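You operate a simulated robot arm through the tools that you are given. There is no shell and no other tool.

The job below is to be done with a simulated two-armed robot. You get a single attempt, and the scene is never put back.

TASK
Push strips on both long edges of the turntable's pane, then pad it.
Fine: the tan pad lies on the glass; leave the turntable at TWO and the purple slider back.

It is judged by the outcome, as a careful person would: the job done as asked, and still so three seconds after it is handed in. It fails if anything else is knocked over, pushed out of place, dropped, spilled or broken.

THE ROBOT
Two 7-joint arms with fingered hands on one trunk that stands fixed in place. Base frame: the origin is at the foot of the trunk, x ahead of it, y to its left, z up; the work surface is at about z = 840. Readings come in mm, degrees, newtons and seconds.
The left shoulder is at [73, 153, 1184], the right one opposite. With the tool pointing down near the work surface each hand reaches from about 420 to 860 mm from the base axis, measured 20 degrees to its own side. Payload 4 kg a hand.
The tool frame of a hand sits at the grasp point between the pads (the TCP): z along the fingers, y along the line on which they close. The tips reach 30 mm beyond it. The gripper opens to 104 mm. The gripper's body begins 35 mm behind the TCP. The gripper is a hand of 3 fingers: y runs from the thumb to the fingers, the wrist lies at [-15, -104, -178] in the tool frame.
Orientation is that of the tool frame in the base frame, as a unit quaternion [x, y, z, w]. With the fingers straight down and the wrist toward the robot, the tool's x, y and z point along [0, 1, 0], [1, 0, 0] and [0, 0, -1] of the base frame.

THE INTERFACE
- The arms move only by the tool drive_tool. It takes "left_steps", "right_steps" or both (then of equal length, played together; a hand with none holds still); each is a list of rows, each a list of 6 numbers: the shift along the tool's x, y, z in units of 250 mm (1.0 is 250 mm), then the turn, a rotation vector about the tool's x, y, z in units of 45 degrees (1.0 is 45 degrees). In form: [[tx, ty, tz, rx, ry, rz], ...]. A call has 1 to 20 rows; each row is the pose to reach, as a shift and turn from the pose commanded when the call began, along the tool's axes at that moment. A call with a number of a shift or a turn outside -1 to 1 is refused whole. A row lasts 0.2 s, in which the tool goes at most 50 mm and 8.6 degrees; a call with a longer step from one row to the next is refused whole. Where a pose cannot be reached the arm comes as near as it can. A force on the tool above 90 N (or 10 N above the force at the start of the call, whichever is more), or a blocked arm, ends the call early, and 0.2 s more pass. In this call time passes only in rows, and 0.2 s behind the last. The reply holds the time, the measured pose of the TCP, the force on the tool along the base axes, the opening and the grip force, in the units named above and with some noise, with the torque about the TCP (base axes, N m) and any sound that the robot's microphone picked up.
- Cameras (640 x 400 px; columns grow to the right, rows downward): "scene" is now at [123.5, -51, 1426.2]; the picture's right is [-0.51, -0.86, -0.00], its down [-0.50, 0.30, -0.82] and it looks along [0.70, -0.42, -0.58] (base axes); focal length 366 px, centre (320, 200). "left" rides on the left gripper at [-64, -94, -117] in its tool frame; the picture's right is [-0.72, -0.33, 0.61], its down [0.64, -0.65, 0.41] and it looks along [0.27, 0.68, 0.68] (tool axes); focal length 238 px, centre (320, 200). "right" rides on the right gripper at [64, -94, -117] in its tool frame; the picture's right is [-0.72, 0.33, -0.61], its down [-0.64, -0.65, 0.40] and it looks along [-0.27, 0.68, 0.68] (tool axes); focal length 238 px, centre (320, 200). There is no depth. A picture from a camera that has moved, and an enlarged one, comes with that camera's place and axes in the base frame and with its lens. The place of the scene camera against the robot may be out by one fixed shift of up to 18 mm in any direction.
- grab_frame(camera): a new picture of that camera. No time passes.
- slide_trunk(by): slides the trunk up (or, below 0, down) by that many mm; the arms and the scene camera ride with it, the base frame stays. It gives what a move gives, with no picture.
- set_fingers(index, middle, thumb_bend, thumb_turn, hand): sets how far each is bent, from 0 (flat) to 100 (curled in); at 30 the hand is open as for a grip, at 70 the pads meet at the TCP. One left out holds its place. A second passes; each finger stops where it meets its share of the squeeze, and holds until it gets a number again. It is the only way to open and close the hand. It gives what a move gives, with no picture; readings hold the bend of each and the force on the fingers (four entries, about 0 where the hand has none), thumb and palm. thumb_turn goes from beside the hand (0) to across from the fingers (100), as for a grip.
- pan_tilt(pan, tilt): turns the head with the scene camera to pan (to the left, within 86 degrees either way) and tilt (down, from -29 to 69), counted from straight ahead of the robot. It gives what a move gives.
- enlarge(camera, box): a new picture of the part [left, top, right, bottom] of that camera's present view, enlarged. No time passes.
- hand_in(): hands the job in; it is judged then, once.

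Nothing tells you positions but the pictures and the camera data. Unless the task says otherwise, let go and move clear before handing in.

The tools are called after "Request:" as name(argument=value, ...) on one line, values as JSON. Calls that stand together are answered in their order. drive_tool: Moves the arms, as the interface text tells. Its arguments: {"type":"object","properties":{"left_steps":{"type":"array"},"right_steps":{"type":"array"}},"required":[]} The other tools are called the same way: slide_trunk (by) slides the trunk up or down; set_fingers (index, middle, thumb_bend, thumb_turn, hand) moves the fingers one by one; pan_tilt (pan, tilt) turns the head that bears the scene camera; grab_frame (camera) takes a picture; enlarge (camera, box) takes an enlarged picture of a part of a camera's view; hand_in () hands the job in.

At the start:

```text
time_s: 0.0
left_position: [517.2, -33.7, 1170.6]
left_tool_rot: [0.707, 0.707, -0.001, -0.001]
left_force: [-0.1, 0.8, 0.1]
left_wrist_torque: [0.04, 0.01, 0.02]
left_grip_width: 103.9
left_gripper_force: 0.0
left_shape: jaw
left_bend: [30.0, 30.0, 30.0, 98.0]
left_finger forces: [0.0, 0.0, 0.0, 0.0, 0.0, 0.0]
right_position: [471.2, -393.1, 1169.9]
right_tool_rot: [0.707, 0.707, 0.0, -0.001]
right_force: [-0.1, -0.1, 0.5]
right_wrist_torque: [-0.02, 0.0, -0.04]
right_grip_width: 103.6
right_gripper_force: 0.2
right_shape: jaw
right_bend: [30.0, 30.0, 30.0, 98.0]
right_finger forces: [0.1, 0.0, 0.0, 0.0, 0.0, 0.0]
trunk travel left (down, up): [-600.0, 340.0]
head pan, tilt: [-30.8, 35.2]
```

scene: 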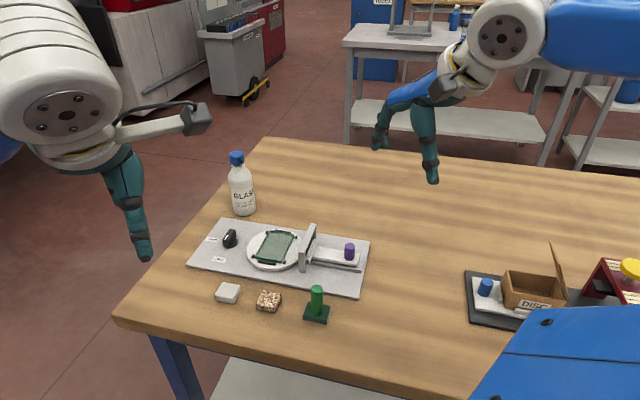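
right: 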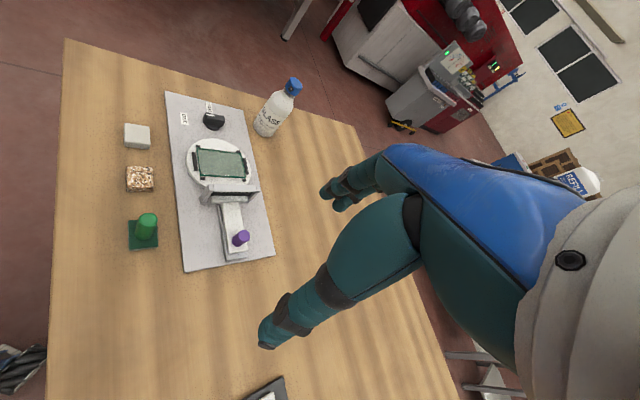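
left: 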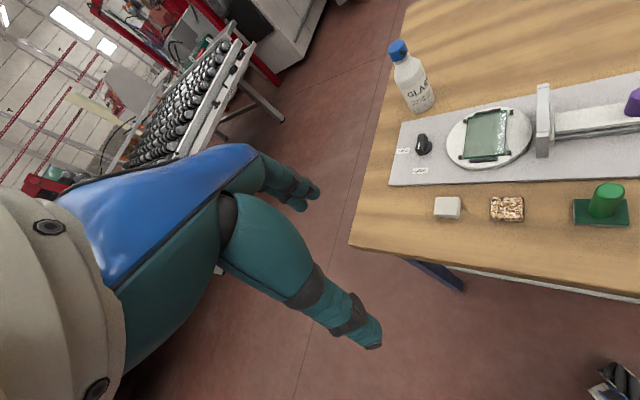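

I see a grey board with a turntable holding a glass pane, a pusher slider with a purple knob, a black knob with labels, and nearby a white block, a speckled/tan block and a green stamp-like item. I will take enlarged views to understand the mechanism before moving.

Request:
enlarge(camera="scene", box=[180, 200, 380, 325])

Request:
enlarge(camera="right", box=[100, 80, 320, 290])

Request:
enlarge(camera="left", box=[380, 70, 640, 240])

Request:
enlarge(camera="scene", box=[450, 230, 640, 340])

```text
3.20 times, centred on (280, 262) of scene
camera zoom: at [123.5, -51.0, 1426.2], right [-0.51, -0.86, 0.0], down [-0.5, 0.3, -0.82], along [0.7, -0.42, -0.58], focal length 1170 px, centre (448, 0)
```

zoom: 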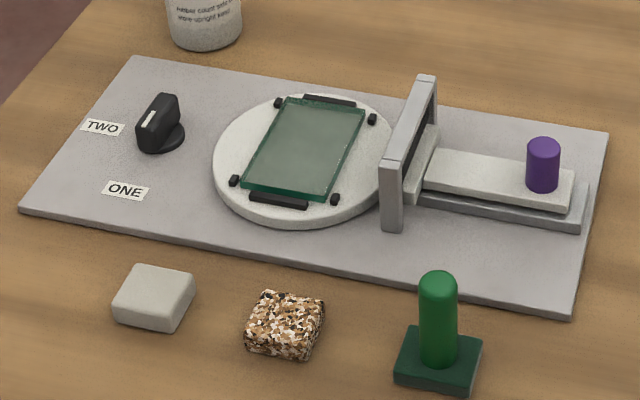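

```text
1.90 times, centred on (210, 185) of right
camera zoom: at [377.4, -329.3, 1287.8], right [0.33, -0.72, 0.61], down [-0.65, -0.64, -0.4], along [0.68, -0.27, -0.68], focal length 454 px, centre (530, 229)
```

zoom: 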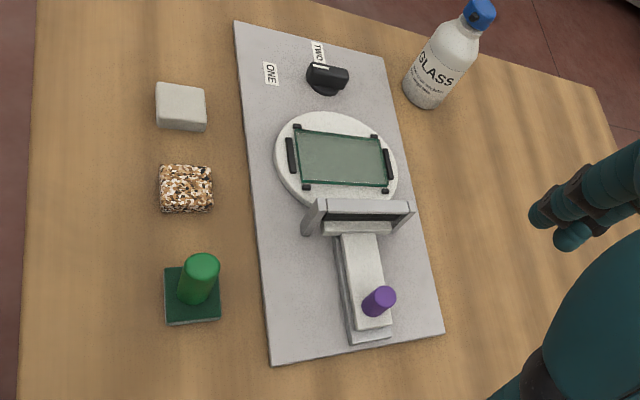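

```text
2.35 times, centred on (510, 155) of left
camera zoom: at [421.9, -99.0, 1287.5], right [-0.33, -0.72, -0.61], down [-0.65, 0.64, -0.4], along [0.68, 0.27, -0.68], focal length 561 px, centre (-127, 306)
```

zoom: 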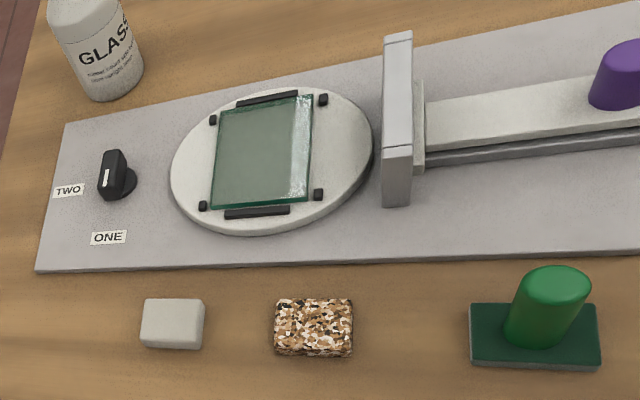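

```text
3.37 times, centred on (545, 285) of scene
camera zoom: at [123.5, -51.0, 1426.2], right [-0.51, -0.86, 0.0], down [-0.5, 0.3, -0.82], along [0.7, -0.42, -0.58], focal length 1231 px, centre (-438, -86)
```

zoom: 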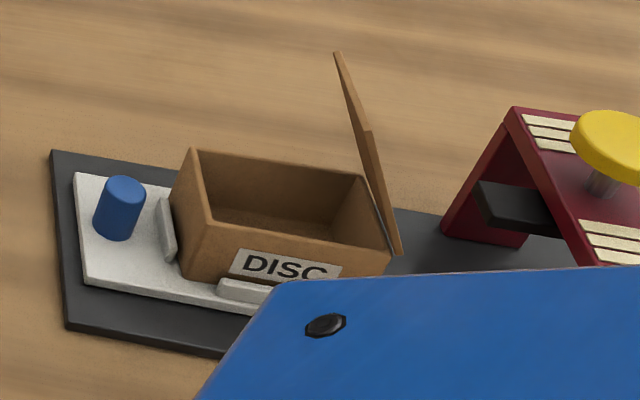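

I see the mechanism better now; the knob's white mark seems to face TWO, and the pad candidates are a grey block and a speckled tan/brown one. I'll look around with the head to check for other objects.

Request:
pan_tilt(pan=-10, tilt=45)

Request:
enlarge(camera="left", box=[380, 110, 480, 180])

Request:
enlarge(camera="right", box=[160, 90, 280, 170])

```text
time_s: 0.8
left_position: [516.1, -32.4, 1170.8]
left_tool_rot: [0.707, 0.707, 0.0, 0.0]
left_force: [-0.1, 0.6, 0.3]
left_wrist_torque: [0.01, -0.03, 0.03]
left_grip_width: 103.8
left_gripper_force: 0.0
left_shape: jaw
left_bend: [30.0, 30.0, 30.0, 98.0]
left_finger forces: [0.0, 0.0, 0.0, 0.0, 0.1, 0.1]
right_position: [469.9, -392.4, 1169.8]
right_tool_rot: [0.708, 0.707, 0.001, -0.001]
right_force: [-0.2, 0.4, 0.0]
right_wrist_torque: [0.03, -0.01, -0.01]
right_grip_width: 103.6
right_gripper_force: 0.1
right_shape: jaw
right_bend: [30.0, 30.0, 30.0, 98.0]
right_finger forces: [0.1, 0.0, 0.0, 0.0, 0.0, 0.0]
trunk travel left (down, up): [-600.0, 340.0]
head pan, tilt: [-10.0, 45.0]
```

```text
5.71 times, centred on (430, 145) of left
camera zoom: at [420.4, -98.2, 1288.2], right [-0.33, -0.72, -0.61], down [-0.65, 0.64, -0.4], along [0.68, 0.27, -0.68], focal length 1362 px, centre (-309, 514)
```

zoom: 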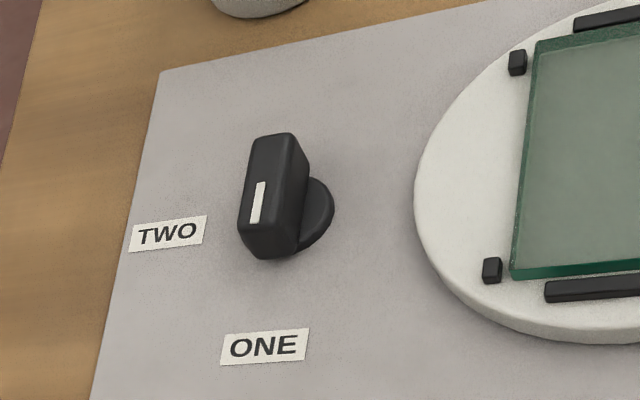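

```text
5.00 times, centred on (220, 130) of right
camera zoom: at [376.0, -328.4, 1288.5], right [0.33, -0.72, 0.61], down [-0.65, -0.64, -0.4], along [0.68, -0.27, -0.68], focal length 1192 px, centre (820, 550)
```

zoom: 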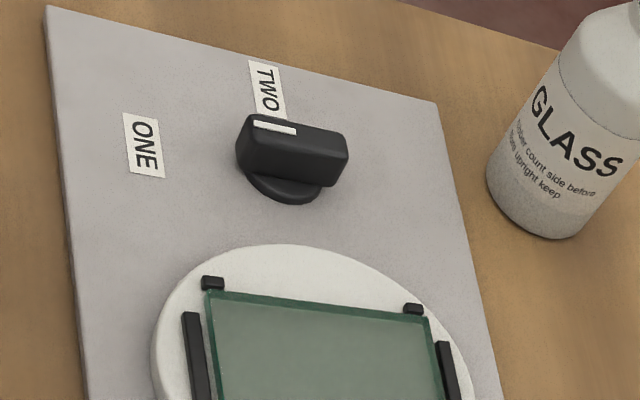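

By projecting the knob's white mark, it points toward the ONE label (base direction about [-0.7, +0.7]), so the turntable now is at ONE. The board is turned roughly 45° to the base axes. Next I look at the rest of the table.

Request:
grab_frame(camera="scene")

Request:
pan_tilt(pan=-55, tilt=45)

Request:
grab_frame(camera="scene")

Request:
pan_tilt(pan=-25, tilt=42)

Request:
grab_frame(camera="scene")

```text
taken
camera scene: at [127.8, -20.1, 1411.7], right [-0.17, -0.98, 0.0], down [-0.7, 0.12, -0.71], along [0.7, -0.12, -0.71], focal length 366 px, centre (320, 200)
```

scene: 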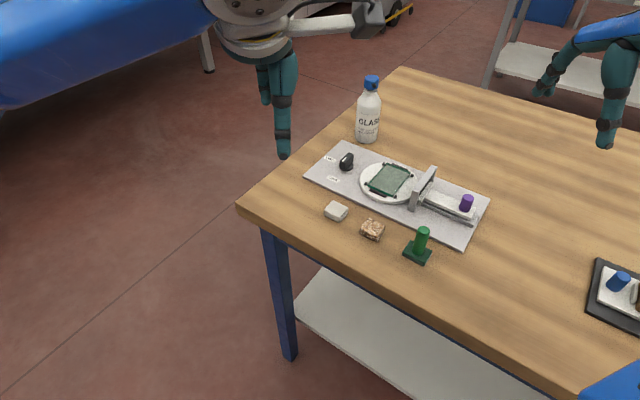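

```text
time_s: 2.0
left_position: [515.6, -33.8, 1170.3]
left_tool_rot: [0.708, 0.707, 0.0, 0.0]
left_force: [0.0, 0.1, 0.5]
left_wrist_torque: [0.0, -0.03, 0.0]
left_grip_width: 103.4
left_gripper_force: 0.1
left_shape: jaw
left_bend: [30.0, 30.0, 30.0, 98.0]
left_finger forces: [0.0, 0.0, 0.0, 0.1, 0.1, 0.1]
right_position: [470.8, -391.6, 1171.9]
right_tool_rot: [0.707, 0.707, 0.0, 0.0]
right_force: [0.6, -0.5, -0.1]
right_wrist_torque: [-0.02, 0.01, 0.0]
right_grip_width: 103.8
right_gripper_force: 0.1
right_shape: jaw
right_bend: [30.0, 30.0, 30.0, 98.0]
right_finger forces: [0.1, 0.0, 0.0, 0.0, 0.1, 0.0]
trunk travel left (down, up): [-600.0, 340.0]
head pan, tilt: [-55.0, 45.0]
```

```text
taken
camera scene: at [94.6, -72.6, 1411.6], right [-0.82, -0.57, 0.0], down [-0.41, 0.58, -0.71], along [0.4, -0.58, -0.71], focal length 366 px, centre (320, 200)
```

scene: 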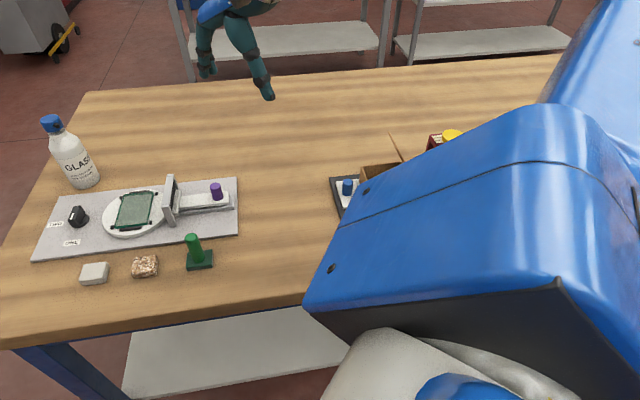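

```text
time_s: 2.9
left_position: [515.3, -31.6, 1171.8]
left_tool_rot: [0.707, 0.707, 0.001, 0.0]
left_force: [-0.2, 0.1, 0.4]
left_wrist_torque: [-0.01, 0.0, 0.0]
left_grip_width: 103.6
left_gripper_force: 0.0
left_shape: jaw
left_bend: [30.0, 30.0, 30.0, 98.0]
left_finger forces: [0.0, 0.1, 0.0, 0.0, 0.1, 0.0]
right_position: [470.0, -392.8, 1171.3]
right_tool_rot: [0.707, 0.707, 0.001, -0.001]
right_force: [-0.7, 0.0, -0.4]
right_wrist_torque: [-0.01, 0.01, 0.0]
right_grip_width: 103.3
right_gripper_force: 0.1
right_shape: jaw
right_bend: [30.0, 30.0, 30.0, 98.0]
right_finger forces: [0.1, 0.0, 0.0, 0.0, 0.0, 0.0]
trunk travel left (down, up): [-600.0, 340.0]
head pan, tilt: [-25.0, 42.0]
```

```text
taken
camera scene: at [123.5, -41.3, 1416.0], right [-0.42, -0.91, 0.0], down [-0.61, 0.28, -0.74], along [0.67, -0.31, -0.67], focal length 366 px, centre (320, 200)
```

scene: 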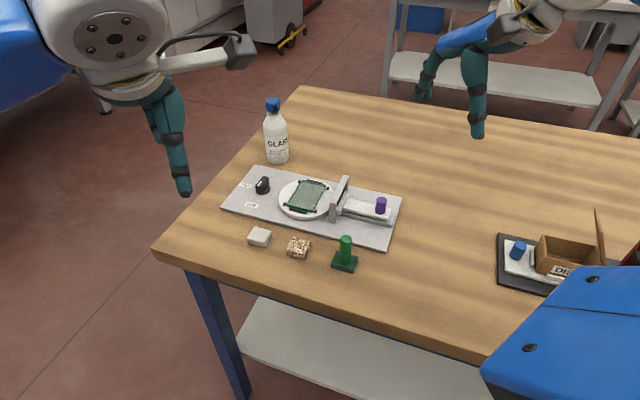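

The table runs diagonally, with a separate DISC station farther right that isn't part of this job. Now I compare the two candidate pads up close.

Request:
enlarge(camera="scene", box=[235, 215, 365, 280])

Request:
enlarge(camera="left", box=[420, 170, 540, 240])

Request:
enlarge(camera="right", box=[180, 130, 280, 200])

Request:
enlarge(camera="right", box=[180, 170, 280, 270])

Request:
enlarge(camera="scene", box=[270, 165, 410, 235])

```text
4.92 times, centred on (300, 248) of scene
camera zoom: at [123.5, -41.3, 1416.0], right [-0.42, -0.91, 0.0], down [-0.61, 0.28, -0.74], along [0.67, -0.31, -0.67], focal length 1799 px, centre (418, -34)
```

zoom: 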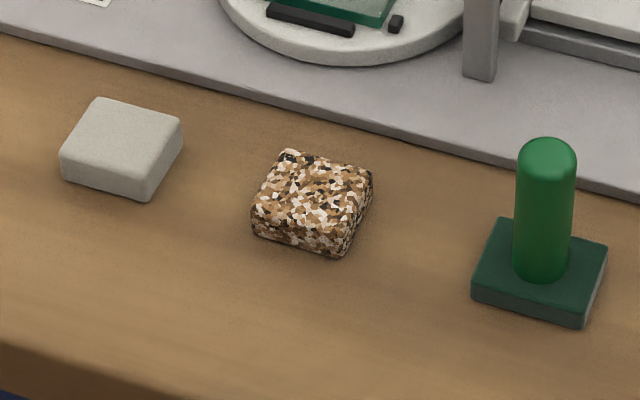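

```text
5.33 times, centred on (480, 205) of left
camera zoom: at [420.4, -98.2, 1288.1], right [-0.33, -0.72, -0.61], down [-0.65, 0.64, -0.4], along [0.68, 0.27, -0.68], focal length 1271 px, centre (-533, 173)
```

zoom: 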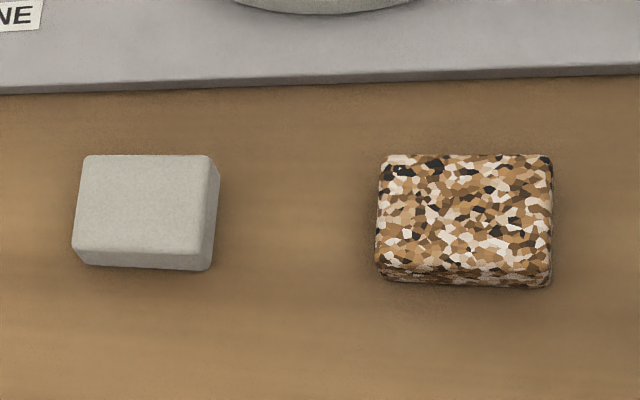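

```text
5.71 times, centred on (230, 165) of right
camera zoom: at [376.0, -328.4, 1288.5], right [0.33, -0.72, 0.61], down [-0.65, -0.64, -0.4], along [0.68, -0.27, -0.68], focal length 1362 px, centre (834, 400)
```

zoom: 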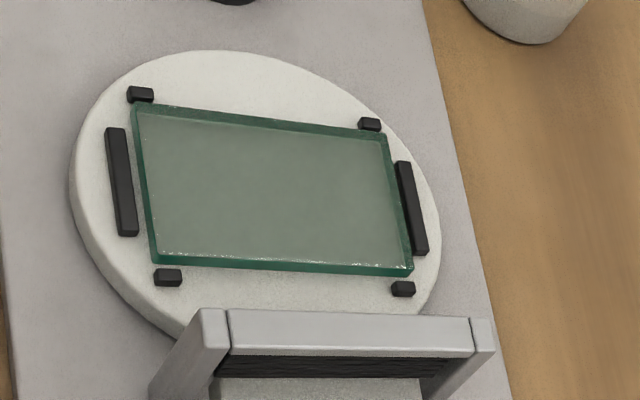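

```text
4.00 times, centred on (230, 220) of right
camera zoom: at [376.0, -328.4, 1288.5], right [0.33, -0.72, 0.61], down [-0.65, -0.64, -0.4], along [0.68, -0.27, -0.68], focal length 953 px, centre (680, 120)
```

zoom: 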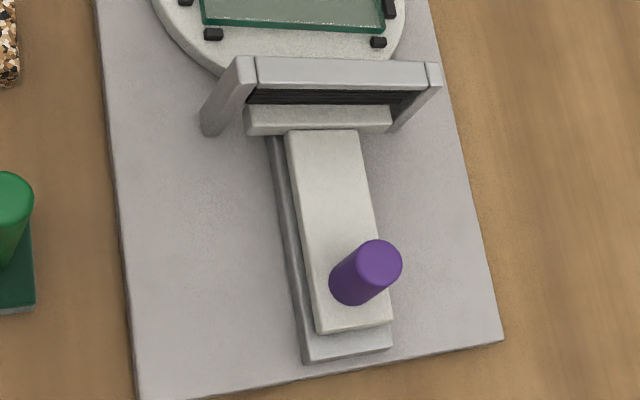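

```text
4.57 times, centred on (340, 200) of scene
camera zoom: at [123.5, -41.3, 1416.0], right [-0.42, -0.91, 0.0], down [-0.61, 0.28, -0.74], along [0.67, -0.31, -0.67], focal length 1671 px, centre (229, 200)
```

zoom: 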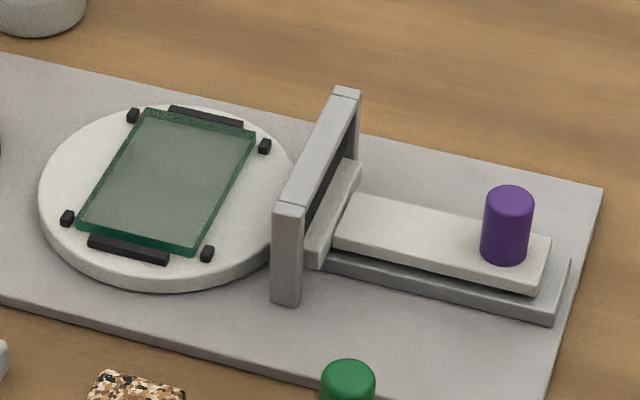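

The tan pad is the speckled tan/brown one (the other is plain grey), near (560, -205). By projection, the board is at 45° with its top at z≈850: pane centre about (689, -269), black knob about (765, -192), purple knob about (572, -385). I'll bring the right hand over the purple knob, turned 45°, for a closer look.

Request:
drive_tool(right_steps=[[-0.015, 0.05, 0.08, 0, 0, -0.167], [-0.03, 0.1, 0.16, 0, 0, -0.333], [-0.045, 0.15, 0.24, 0, 0, -0.5], [-0.06, 0.2, 0.32, 0, 0, -0.667], [-0.075, 0.25, 0.4, 0, 0, -0.833], [-0.09, 0.298, 0.482, 0, 0, -1.0]])

Request:
grab_frame(camera="right")

Request:
grab_frame(camera="scene")

```text
time_s: 4.3
left_position: [516.9, -34.2, 1171.3]
left_tool_rot: [0.707, 0.707, 0.0, -0.002]
left_force: [1.0, -0.2, 0.5]
left_wrist_torque: [0.0, 0.03, 0.0]
left_grip_width: 103.8
left_gripper_force: 0.1
left_shape: jaw
left_bend: [30.0, 30.0, 30.0, 98.0]
left_finger forces: [0.1, 0.1, 0.0, 0.0, 0.0, 0.0]
right_position: [546.4, -415.0, 1046.7]
right_tool_rot: [0.382, 0.924, 0.001, -0.001]
right_force: [0.6, -0.4, -0.1]
right_wrist_torque: [0.0, 0.03, 0.04]
right_grip_width: 103.8
right_gripper_force: 0.1
right_shape: jaw
right_bend: [30.0, 30.0, 30.0, 98.0]
right_finger forces: [0.1, 0.0, 0.0, 0.1, 0.1, 0.1]
trunk travel left (down, up): [-600.0, 340.0]
head pan, tilt: [-25.0, 42.0]
```

```text
taken
camera right: at [434.2, -437.2, 1166.0], right [0.74, -0.28, 0.61], down [-0.01, -0.91, -0.41], along [0.67, 0.3, -0.68], focal length 238 px, centre (320, 200)
```

right: 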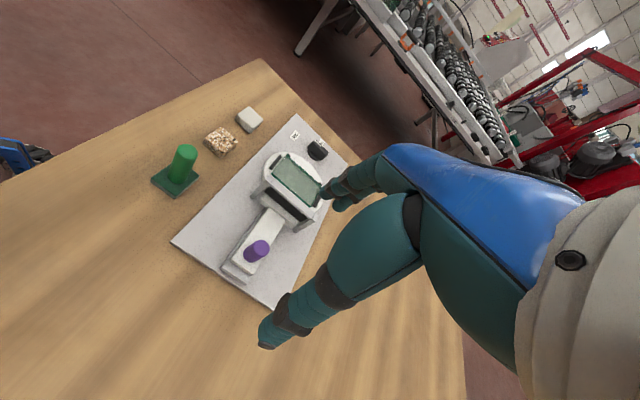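

```text
taken
camera scene: at [125.9, -43.1, 1415.7], right [-0.42, -0.91, 0.0], down [-0.61, 0.28, -0.74], along [0.67, -0.31, -0.67], focal length 366 px, centre (320, 200)
```

scene: 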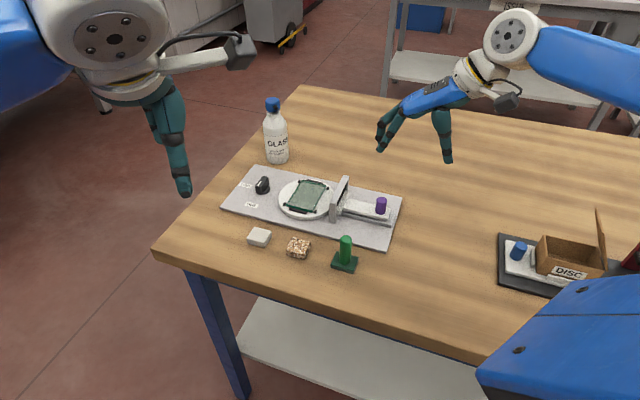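

The right hand is now turned 45° with its closing direction along the slide. I'll zoom in on the slider, gate and turntable from the right hand camera.

Request:
enlarge(camera="right", box=[160, 110, 360, 320])

Request:
enlarge(camera="right", box=[215, 195, 325, 285])

```text
1.90 times, centred on (260, 215) of right
camera zoom: at [434.2, -437.2, 1166.0], right [0.74, -0.28, 0.61], down [-0.01, -0.91, -0.41], along [0.67, 0.3, -0.68], focal length 454 px, centre (434, 171)
```

zoom: 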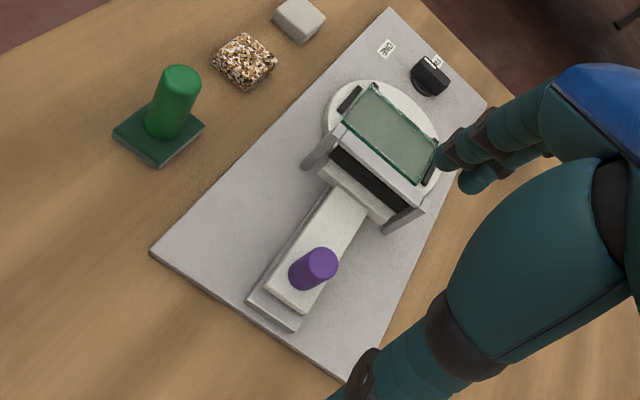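

```text
4.44 times, centred on (270, 240) of right
camera zoom: at [434.2, -437.2, 1166.0], right [0.74, -0.28, 0.61], down [-0.01, -0.91, -0.41], along [0.67, 0.3, -0.68], focal length 1059 px, centre (542, 22)
```

zoom: 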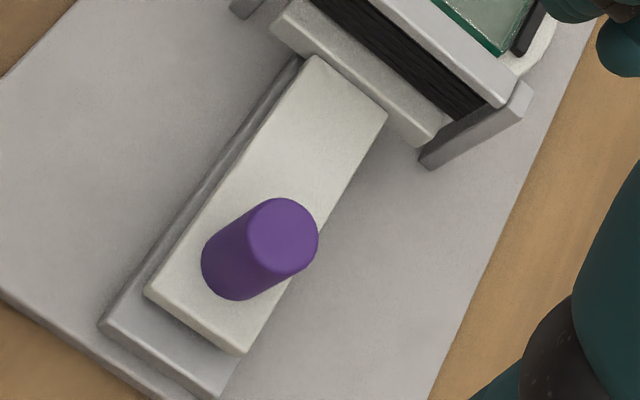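

The purple knob stands at about (573, -385) with its top at z≈905 on the slide (z≈872); the gate top is about z≈913 and it holds a stack of black strips that the slide pushes to the pane. I'll half close the right hand and come to just above the purple knob.

Request:
set_fingers(hand="right", index=48, middle=48, thumb_bend=48)

Request:
drive_tool(right_steps=[[0.003, 0.054, 0.117, 0, 0, 0], [0.006, 0.108, 0.234, 0, 0, 0], [0.0085, 0.161, 0.35, 0, 0, 0]])

Request:
grab_frame(camera="right")

Request:
enlarge(camera="scene", box=[270, 130, 450, 260])

```text
time_s: 5.3
left_position: [514.5, -32.5, 1171.5]
left_tool_rot: [0.707, 0.707, 0.0, 0.0]
left_force: [0.0, 0.6, -0.5]
left_wrist_torque: [0.02, 0.0, -0.02]
left_grip_width: 103.5
left_gripper_force: 0.0
left_shape: jaw
left_bend: [30.0, 30.0, 30.0, 98.0]
left_finger forces: [0.0, 0.1, 0.1, 0.1, 0.0, 0.0]
right_position: [545.1, -414.5, 1050.3]
right_tool_rot: [0.383, 0.924, -0.001, 0.0]
right_force: [0.1, 0.6, -0.2]
right_wrist_torque: [0.03, 0.02, 0.0]
right_grip_width: 57.7
right_gripper_force: 0.1
right_shape: fingers
right_bend: [48.0, 48.0, 48.0, 98.0]
right_finger forces: [0.1, 0.1, 0.1, 0.0, 0.0, 0.1]
trunk travel left (down, up): [-600.0, 340.0]
head pan, tilt: [-25.0, 42.0]
```

```text
time_s: 6.1
left_position: [515.2, -32.6, 1170.9]
left_tool_rot: [0.707, 0.707, 0.0, 0.0]
left_force: [0.7, 0.0, -1.1]
left_wrist_torque: [-0.03, 0.01, 0.02]
left_grip_width: 103.6
left_gripper_force: 0.1
left_shape: jaw
left_bend: [30.0, 30.0, 30.0, 98.0]
left_finger forces: [0.0, 0.1, 0.1, 0.0, 0.0, 0.1]
right_position: [573.0, -385.7, 961.7]
right_tool_rot: [0.382, 0.924, 0.0, 0.0]
right_force: [0.0, -0.4, 0.8]
right_wrist_torque: [-0.03, 0.02, -0.02]
right_grip_width: 58.0
right_gripper_force: 0.1
right_shape: fingers
right_bend: [48.0, 48.0, 48.0, 98.0]
right_finger forces: [0.0, 0.0, 0.0, 0.0, 0.0, 0.0]
trunk travel left (down, up): [-600.0, 340.0]
head pan, tilt: [-25.0, 42.0]
```

```text
taken
camera right: at [461.0, -406.7, 1079.4], right [0.74, -0.28, 0.61], down [-0.01, -0.91, -0.41], along [0.67, 0.29, -0.68], focal length 238 px, centre (320, 200)
```

right: 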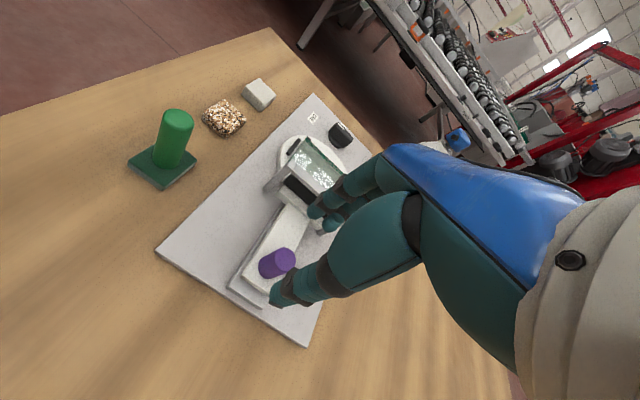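

```text
3.08 times, centred on (360, 195) of scene
camera zoom: at [125.1, -41.9, 1415.8], right [-0.42, -0.91, 0.0], down [-0.61, 0.28, -0.74], along [0.67, -0.31, -0.67], focal length 1125 px, centre (197, 215)
```

zoom: 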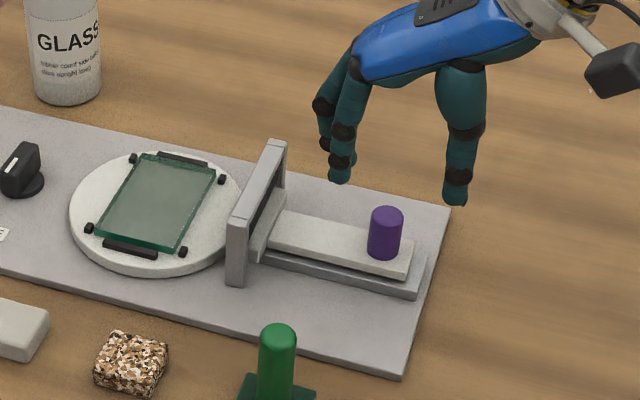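

The hand is centred over the purple knob (image gives (571, -386) for the knob, TCP at (573, -386)). I'll descend so that the finger tips stay just above the slide.

Request:
drive_tool(right_steps=[[0, 0, 0.1, 0, 0, 0], [0, 0, 0.2, 0, 0, 0]])

Request:
grab_frame(camera="right")

Request:
enlarge(camera="scene", box=[310, 150, 430, 240])

```text
time_s: 6.7
left_position: [516.5, -33.0, 1170.2]
left_tool_rot: [0.707, 0.707, 0.0, -0.001]
left_force: [0.1, 0.2, -0.5]
left_wrist_torque: [-0.01, -0.02, 0.02]
left_grip_width: 103.6
left_gripper_force: 0.0
left_shape: jaw
left_bend: [30.0, 30.0, 30.0, 98.0]
left_finger forces: [0.1, 0.0, 0.1, 0.0, 0.0, 0.1]
right_position: [573.8, -385.9, 910.9]
right_tool_rot: [0.383, 0.924, 0.001, 0.0]
right_force: [-0.4, -0.2, 0.2]
right_wrist_torque: [0.03, 0.0, 0.02]
right_grip_width: 57.8
right_gripper_force: 0.1
right_shape: fingers
right_bend: [48.0, 48.0, 48.0, 98.0]
right_finger forces: [0.1, 0.0, 0.0, 0.0, 0.0, 0.1]
trunk travel left (down, up): [-600.0, 340.0]
head pan, tilt: [-25.0, 42.0]
```

```text
taken
camera right: at [460.8, -406.9, 1028.9], right [0.74, -0.28, 0.61], down [-0.01, -0.91, -0.41], along [0.67, 0.29, -0.68], focal length 238 px, centre (320, 200)
```

right: 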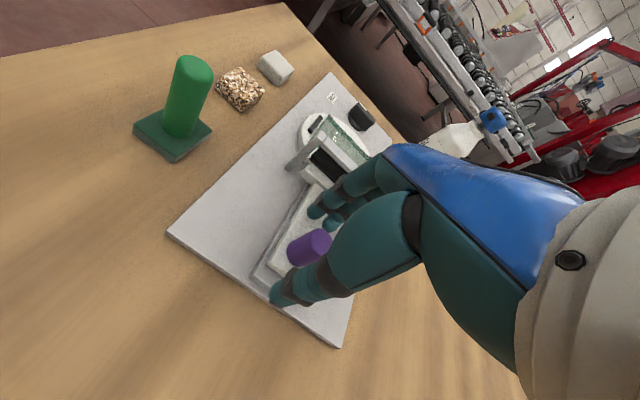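

```text
4.44 times, centred on (370, 195) of scene
camera zoom: at [125.1, -42.1, 1415.8], right [-0.42, -0.91, 0.0], down [-0.61, 0.28, -0.74], along [0.67, -0.31, -0.67], focal length 1624 px, centre (98, 222)
```

zoom: 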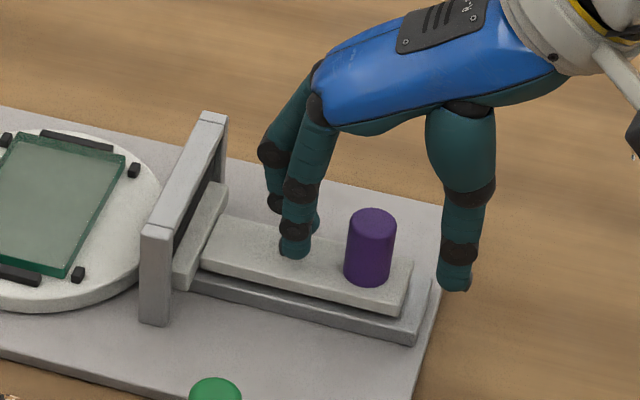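

The fingers straddle the knob nicely along the slide direction. I lower a few more mm and close on the knob.

Request:
drive_tool(right_steps=[[0, 0, 0.016, 0, 0, 0]])

Request:
set_fingers(hand="right", index=63, middle=63, thumb_bend=63)

Request:
enlarge(camera="scene", box=[310, 150, 430, 240])

```text
time_s: 7.1
left_position: [516.4, -32.7, 1170.7]
left_tool_rot: [0.707, 0.707, 0.0, 0.0]
left_force: [0.2, -0.1, 0.4]
left_wrist_torque: [0.02, -0.02, 0.01]
left_grip_width: 103.7
left_gripper_force: 0.0
left_shape: jaw
left_bend: [30.0, 30.0, 30.0, 98.0]
left_finger forces: [0.1, 0.0, 0.1, 0.1, 0.0, 0.0]
right_position: [572.5, -384.9, 909.7]
right_tool_rot: [0.383, 0.924, 0.0, -0.001]
right_force: [0.0, -0.7, 0.2]
right_wrist_torque: [0.01, -0.05, 0.01]
right_grip_width: 58.0
right_gripper_force: 0.0
right_shape: fingers
right_bend: [48.0, 48.0, 48.0, 98.0]
right_finger forces: [0.0, 0.0, 0.0, 0.1, 0.0, 0.1]
trunk travel left (down, up): [-600.0, 340.0]
head pan, tilt: [-25.0, 42.0]
```

```text
time_s: 8.1
left_position: [516.3, -32.9, 1171.2]
left_tool_rot: [0.707, 0.707, 0.0, 0.0]
left_force: [-0.4, 1.1, 0.2]
left_wrist_torque: [0.02, 0.01, 0.02]
left_grip_width: 103.5
left_gripper_force: 0.0
left_shape: jaw
left_bend: [30.0, 30.0, 30.0, 98.0]
left_finger forces: [0.0, 0.0, 0.1, 0.1, 0.0, 0.1]
right_position: [572.1, -384.6, 908.5]
right_tool_rot: [0.382, 0.924, 0.0, 0.0]
right_force: [0.8, 0.6, 0.0]
right_wrist_torque: [0.01, -0.03, -0.02]
right_grip_width: 19.9
right_gripper_force: 0.6
right_shape: fingers
right_bend: [62.0, 62.0, 63.0, 98.0]
right_finger forces: [0.4, 0.7, 0.1, 0.0, 0.0, 0.1]
trunk travel left (down, up): [-600.0, 340.0]
head pan, tilt: [-25.0, 42.0]
```

```text
4.44 times, centred on (370, 195) of scene
camera zoom: at [124.6, -41.3, 1415.9], right [-0.42, -0.91, 0.0], down [-0.61, 0.28, -0.74], along [0.67, -0.31, -0.67], focal length 1624 px, centre (98, 222)
```

zoom: 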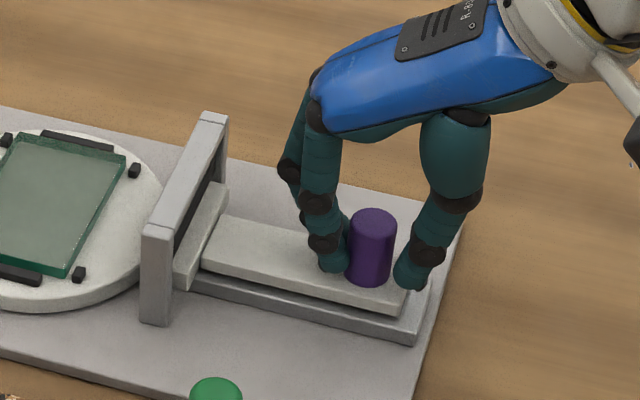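

Fingers meet the knob at 20 mm width. I firm up the grip slightly, then push toward the gate in small steps watching force and sound.

Request:
set_fingers(hand="right", index=66, middle=66, thumb_bend=66)

Request:
drive_tool(right_steps=[[0, 0.02, 0, 0, 0, 0], [0, 0.04, 0, 0, 0, 0], [0, 0.06, 0, 0, 0, 0], [0, 0.08, 0, 0, 0, 0]])

Request:
enlarge(camera="scene", box=[270, 150, 430, 250])

```text
time_s: 9.1
left_position: [516.6, -32.5, 1170.6]
left_tool_rot: [0.707, 0.707, 0.0, 0.0]
left_force: [-0.1, -0.4, 0.3]
left_wrist_torque: [0.0, 0.02, -0.01]
left_grip_width: 103.8
left_gripper_force: 0.1
left_shape: jaw
left_bend: [30.0, 30.0, 30.0, 98.0]
left_finger forces: [0.0, 0.0, 0.0, 0.1, 0.0, 0.0]
right_position: [573.3, -384.7, 907.7]
right_tool_rot: [0.383, 0.924, 0.0, 0.0]
right_force: [2.7, 2.0, -0.5]
right_wrist_torque: [0.08, -0.07, -0.02]
right_grip_width: 14.0
right_gripper_force: 2.6
right_shape: fingers
right_bend: [64.0, 64.0, 66.0, 98.0]
right_finger forces: [2.1, 2.6, 0.0, 0.1, 0.0, 0.1]
trunk travel left (down, up): [-600.0, 340.0]
head pan, tilt: [-25.0, 42.0]
```

```text
time_s: 10.1
left_position: [515.0, -33.0, 1171.1]
left_tool_rot: [0.707, 0.707, 0.0, 0.0]
left_force: [-0.6, -0.4, 0.3]
left_wrist_torque: [0.02, 0.02, -0.04]
left_grip_width: 103.2
left_gripper_force: 0.0
left_shape: jaw
left_bend: [30.0, 30.0, 30.0, 98.0]
left_finger forces: [0.1, 0.0, 0.1, 0.0, 0.1, 0.0]
right_position: [586.3, -371.4, 907.8]
right_tool_rot: [0.383, 0.924, 0.0, 0.0]
right_force: [-1.0, -0.5, -0.1]
right_wrist_torque: [-0.03, 0.03, 0.0]
right_grip_width: 13.8
right_gripper_force: 1.3
right_shape: fingers
right_bend: [66.0, 65.0, 64.0, 97.0]
right_finger forces: [0.3, 0.5, 0.1, 0.1, 1.5, 0.1]
trunk travel left (down, up): [-600.0, 340.0]
head pan, tilt: [-25.0, 42.0]
```

```text
4.00 times, centred on (350, 200) of scene
camera zoom: at [124.4, -41.6, 1415.9], right [-0.42, -0.91, 0.0], down [-0.61, 0.28, -0.74], along [0.67, -0.31, -0.67], focal length 1462 px, centre (200, 200)
```

zoom: 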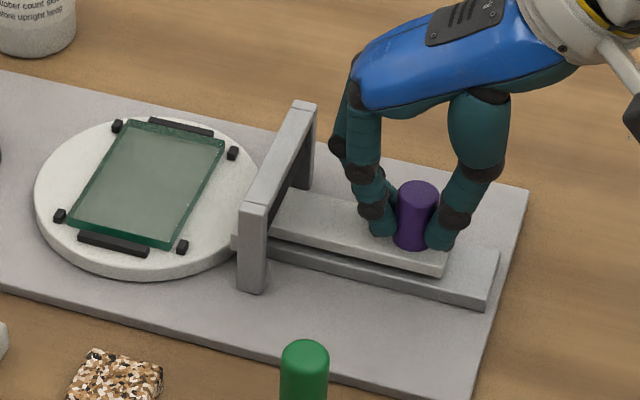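

The slide moves freely with the knob, about 19 mm so far. I keep pushing in small steps.

Request:
drive_tool(right_steps=[[0, 0.02, 0, 0, 0, 0], [0, 0.04, 0, 0, 0, 0], [0, 0.06, 0, 0, 0, 0]])

Request:
enlarge(camera="scene", box=[270, 150, 430, 250])

```text
time_s: 10.9
left_position: [516.0, -33.2, 1171.9]
left_tool_rot: [0.707, 0.707, -0.001, 0.0]
left_force: [-0.6, 0.6, -0.5]
left_wrist_torque: [-0.01, 0.0, 0.02]
left_grip_width: 103.6
left_gripper_force: 0.1
left_shape: jaw
left_bend: [30.0, 30.0, 30.0, 98.0]
left_finger forces: [0.1, 0.0, 0.0, 0.0, 0.0, 0.0]
right_position: [596.6, -360.3, 908.5]
right_tool_rot: [0.382, 0.924, -0.001, -0.001]
right_force: [-0.2, -0.6, -0.1]
right_wrist_torque: [-0.03, -0.03, 0.0]
right_grip_width: 13.8
right_gripper_force: 1.2
right_shape: fingers
right_bend: [66.0, 65.0, 64.0, 97.0]
right_finger forces: [0.2, 0.5, 0.0, 0.0, 1.5, 0.0]
trunk travel left (down, up): [-600.0, 340.0]
head pan, tilt: [-25.0, 42.0]
```

```text
4.00 times, centred on (350, 200) of scene
camera zoom: at [124.5, -41.7, 1415.9], right [-0.42, -0.91, 0.0], down [-0.61, 0.28, -0.74], along [0.67, -0.31, -0.67], focal length 1462 px, centre (200, 200)
```

zoom: 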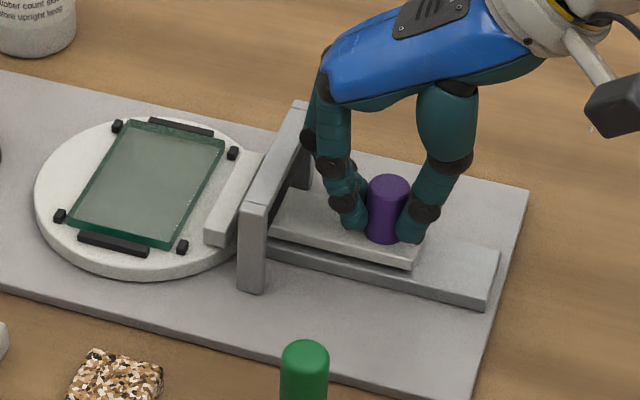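

The pusher head is emerging past the gate toward the pane. Let me check whether a strip is ahead of it.

Request:
enlarge(camera="scene", box=[275, 165, 355, 225])

Request:
enlarge(camera="right", box=[260, 90, 400, 230])

Request:
enlarge(camera="left", box=[430, 80, 590, 180])

```text
6.67 times, centred on (315, 195) of scene
camera zoom: at [124.5, -41.7, 1415.9], right [-0.42, -0.91, 0.0], down [-0.61, 0.28, -0.74], along [0.67, -0.31, -0.67], focal length 2437 px, centre (353, 233)
```

zoom: 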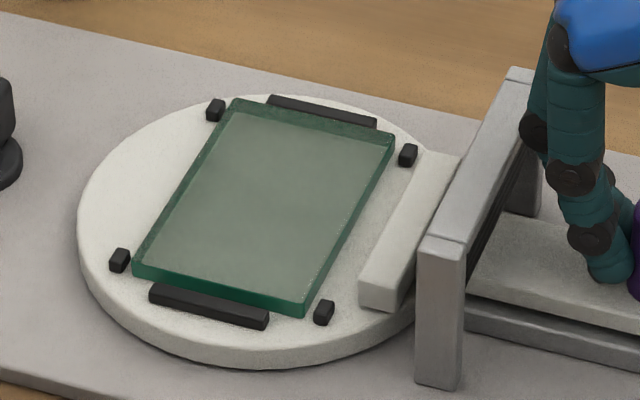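

```text
2.86 times, centred on (330, 160) of right
camera zoom: at [484.9, -381.4, 1026.3], right [0.74, -0.28, 0.61], down [-0.01, -0.91, -0.4], along [0.67, 0.29, -0.68], focal length 681 px, centre (291, 314)
```

zoom: 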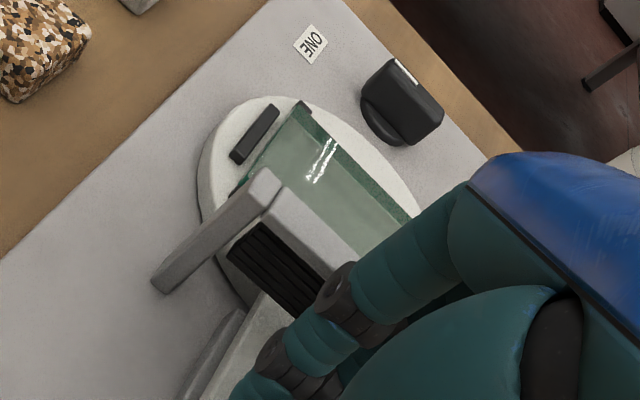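

```text
4.00 times, centred on (510, 130) of left
camera zoom: at [420.6, -98.3, 1288.1], right [-0.33, -0.72, -0.61], down [-0.65, 0.64, -0.4], along [0.68, 0.27, -0.68], focal length 953 px, centre (-440, 480)
```

zoom: 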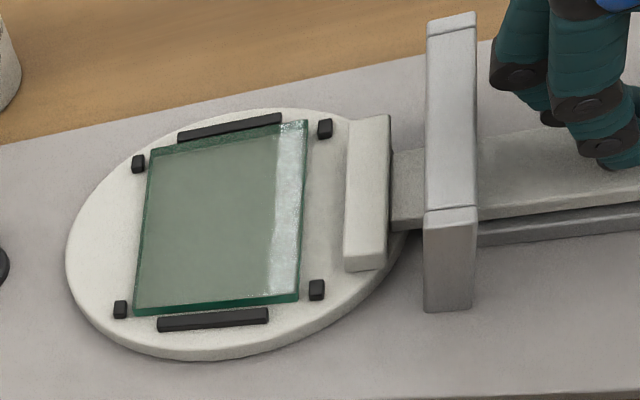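

The head (half-width ~33 mm) fits between the corner posts (at ±41 mm) and still has ~15 mm to the pane's long edge. I continue gently to the end of travel, watching force and sound.

Request:
drive_tool(right_steps=[[0, 0.016, 0, 0, 0, 0], [0, 0.032, 0, 0, 0, 0]])

Request:
enlarge(camera="left", box=[430, 80, 590, 180])

```text
time_s: 11.5
left_position: [515.2, -31.8, 1170.5]
left_tool_rot: [0.707, 0.707, 0.0, 0.0]
left_force: [0.5, -0.1, -0.3]
left_wrist_torque: [-0.02, 0.02, -0.03]
left_grip_width: 103.6
left_gripper_force: 0.0
left_shape: jaw
left_bend: [30.0, 30.0, 30.0, 98.0]
left_finger forces: [0.0, 0.1, 0.0, 0.0, 0.0, 0.1]
right_position: [602.8, -354.7, 909.1]
right_tool_rot: [0.383, 0.924, 0.0, -0.001]
right_force: [-1.2, -0.5, -1.2]
right_wrist_torque: [0.02, 0.03, -0.03]
right_grip_width: 13.7
right_gripper_force: 1.1
right_shape: fingers
right_bend: [66.0, 66.0, 64.0, 97.0]
right_finger forces: [0.3, 0.5, 0.0, 0.1, 1.7, 0.0]
trunk travel left (down, up): [-600.0, 340.0]
head pan, tilt: [-25.0, 42.0]
```

```text
4.00 times, centred on (510, 130) of left
camera zoom: at [420.7, -98.2, 1288.0], right [-0.33, -0.72, -0.61], down [-0.65, 0.64, -0.4], along [0.68, 0.27, -0.68], focal length 953 px, centre (-440, 480)
```

zoom: 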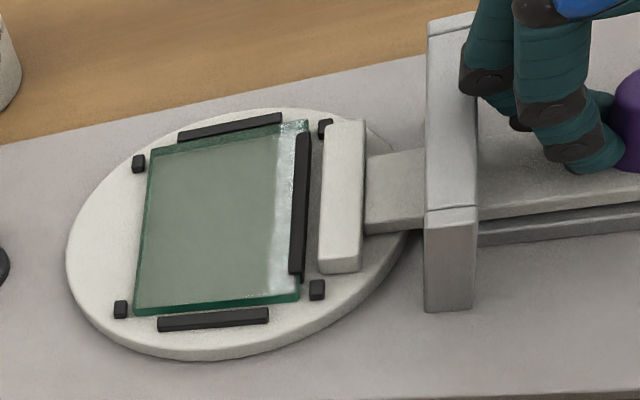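

A black strip is now on the pane's long edge facing the gate. Let me look at it closely before retracting.

Request:
enlarge(camera="left", box=[480, 100, 550, 160])

Request:
enlarge(camera="scene", box=[275, 165, 355, 225])

```text
6.67 times, centred on (515, 130) of left
camera zoom: at [420.7, -98.2, 1288.0], right [-0.33, -0.72, -0.61], down [-0.65, 0.64, -0.4], along [0.68, 0.27, -0.68], focal length 1589 px, centre (-980, 667)
```

zoom: 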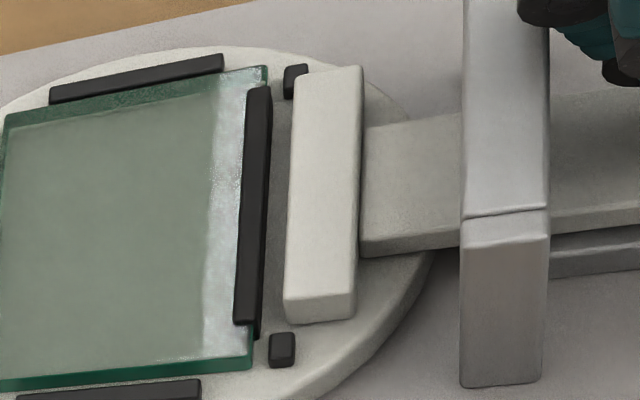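

```text
6.67 times, centred on (315, 195) of scene
camera zoom: at [124.5, -41.4, 1415.9], right [-0.42, -0.91, 0.0], down [-0.61, 0.28, -0.74], along [0.67, -0.31, -0.67], focal length 2437 px, centre (353, 233)
```

zoom: 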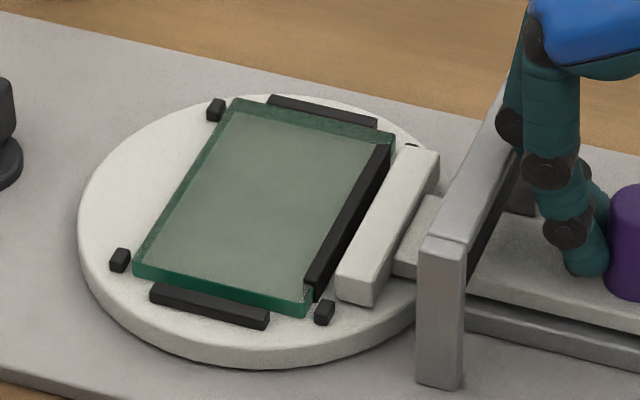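

The strip is clipped cleanly over the edge. Now I pull the slider back to its start.

Request:
drive_tool(right_steps=[[0, -0.03, 0, 0, 0, 0], [0, -0.06, 0, 0, 0, 0], [0, -0.09, 0, 0, 0, 0], [0, -0.12, 0, 0, 0, 0], [0, -0.15, 0, 0, 0, 0], [0, -0.172, 0, 0, 0, 0]])

Request:
enlarge(camera="scene", box=[270, 150, 430, 250])

```text
time_s: 12.9
left_position: [516.9, -32.2, 1171.3]
left_tool_rot: [0.707, 0.707, 0.0, 0.0]
left_force: [0.1, 0.2, 0.4]
left_wrist_torque: [0.04, -0.03, 0.0]
left_grip_width: 103.7
left_gripper_force: 0.1
left_shape: jaw
left_bend: [30.0, 30.0, 30.0, 98.0]
left_finger forces: [0.0, 0.0, 0.0, 0.0, 0.0, 0.1]
right_position: [573.7, -384.5, 908.9]
right_tool_rot: [0.383, 0.924, 0.001, 0.0]
right_force: [4.6, 2.9, 0.6]
right_wrist_torque: [0.06, -0.13, -0.02]
right_grip_width: 14.6
right_gripper_force: 2.6
right_shape: fingers
right_bend: [64.0, 64.0, 66.0, 97.0]
right_finger forces: [1.8, 2.8, 0.0, 0.0, 0.0, 0.0]
trunk travel left (down, up): [-600.0, 340.0]
head pan, tilt: [-25.0, 42.0]
```

```text
4.00 times, centred on (350, 200) of scene
camera zoom: at [125.3, -40.2, 1415.9], right [-0.42, -0.91, 0.0], down [-0.61, 0.28, -0.74], along [0.67, -0.31, -0.67], focal length 1462 px, centre (200, 200)
```

zoom: 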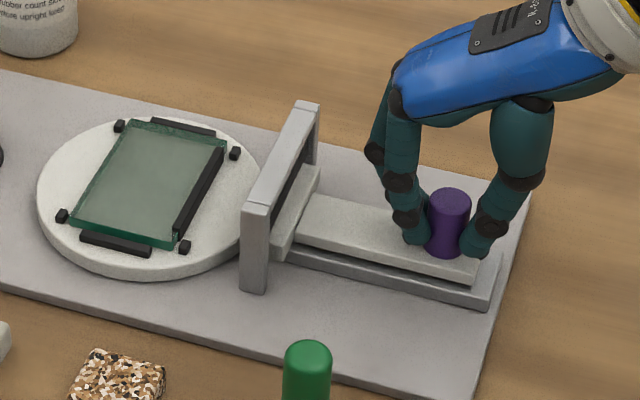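

The slider is back on its stop with the same readings as at the start. I release the knob, rise, and move the left hand aside to give the right arm room.

Request:
set_fingers(hand="right", index=46, middle=46, thumb_bend=46)

Request:
drive_tool(right_steps=[[0, 0, -0.1, 0, 0, 0], [0, 0, -0.2, 0, 0, 0], [0, 0, -0.3, 0, 0, 0], [0, 0, -0.4, 0, 0, 0]], left_steps=[[0.15, 0, 0, 0, 0, 0], [0.3, 0, 0, 0, 0, 0], [0.45, 0, 0, 0, 0, 0], [0.6, 0, 0, 0, 0, 0]])

Request:
grab_frame(camera="scene")

Request:
enlarge(camera="right", box=[220, 100, 380, 300])

```text
time_s: 13.9
left_position: [515.7, -32.3, 1171.2]
left_tool_rot: [0.707, 0.707, 0.0, -0.001]
left_force: [1.5, -0.7, 0.5]
left_wrist_torque: [-0.01, 0.0, 0.01]
left_grip_width: 103.6
left_gripper_force: 0.0
left_shape: jaw
left_bend: [30.0, 30.0, 30.0, 98.0]
left_finger forces: [0.0, 0.0, 0.0, 0.1, 0.0, 0.1]
right_position: [571.8, -384.8, 909.3]
right_tool_rot: [0.382, 0.924, 0.0, 0.0]
right_force: [-0.3, 0.4, 0.9]
right_wrist_torque: [0.03, 0.01, -0.01]
right_grip_width: 61.8
right_gripper_force: 0.1
right_shape: fingers
right_bend: [46.0, 46.0, 46.0, 97.0]
right_finger forces: [0.0, 0.0, 0.0, 0.1, 0.0, 0.0]
trunk travel left (down, up): [-600.0, 340.0]
head pan, tilt: [-25.0, 42.0]
```

```text
time_s: 14.9
left_position: [515.9, 118.2, 1171.6]
left_tool_rot: [0.708, 0.706, 0.0, 0.001]
left_force: [-0.7, -0.2, -0.1]
left_wrist_torque: [-0.04, 0.0, -0.02]
left_grip_width: 103.7
left_gripper_force: 0.1
left_shape: jaw
left_bend: [30.0, 30.0, 30.0, 98.0]
left_finger forces: [0.0, 0.1, 0.1, 0.0, 0.0, 0.1]
right_position: [571.4, -382.9, 1011.2]
right_tool_rot: [0.383, 0.924, 0.0, 0.0]
right_force: [-0.5, 0.4, 1.0]
right_wrist_torque: [0.0, -0.03, -0.01]
right_grip_width: 62.0
right_gripper_force: 0.0
right_shape: fingers
right_bend: [46.0, 46.0, 46.0, 97.0]
right_finger forces: [0.0, 0.0, 0.1, 0.1, 0.1, 0.0]
trunk travel left (down, up): [-600.0, 340.0]
head pan, tilt: [-25.0, 42.0]
```

```text
taken
camera scene: at [123.4, -38.8, 1416.0], right [-0.42, -0.91, 0.0], down [-0.61, 0.28, -0.74], along [0.67, -0.31, -0.67], focal length 366 px, centre (320, 200)
```

scene: 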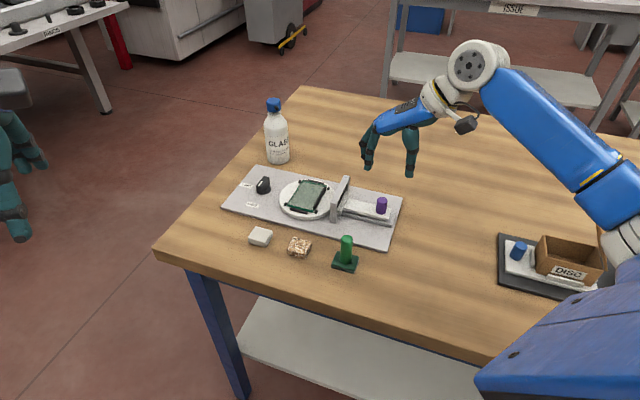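

```text
2.00 times, centred on (300, 200) of right
camera zoom: at [459.8, -405.3, 1127.5], right [0.74, -0.28, 0.61], down [-0.01, -0.91, -0.4], along [0.67, 0.29, -0.68], focal length 477 px, centre (360, 200)
```

zoom: 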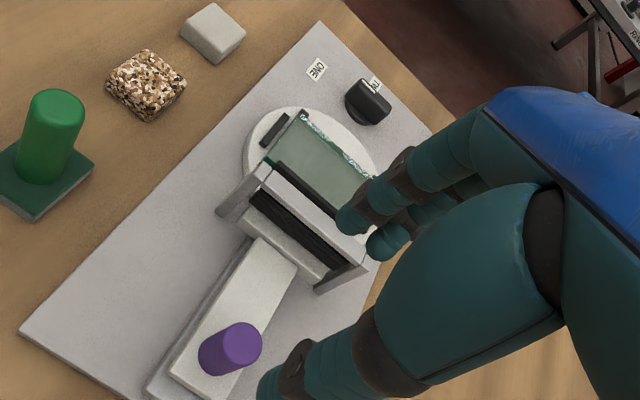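

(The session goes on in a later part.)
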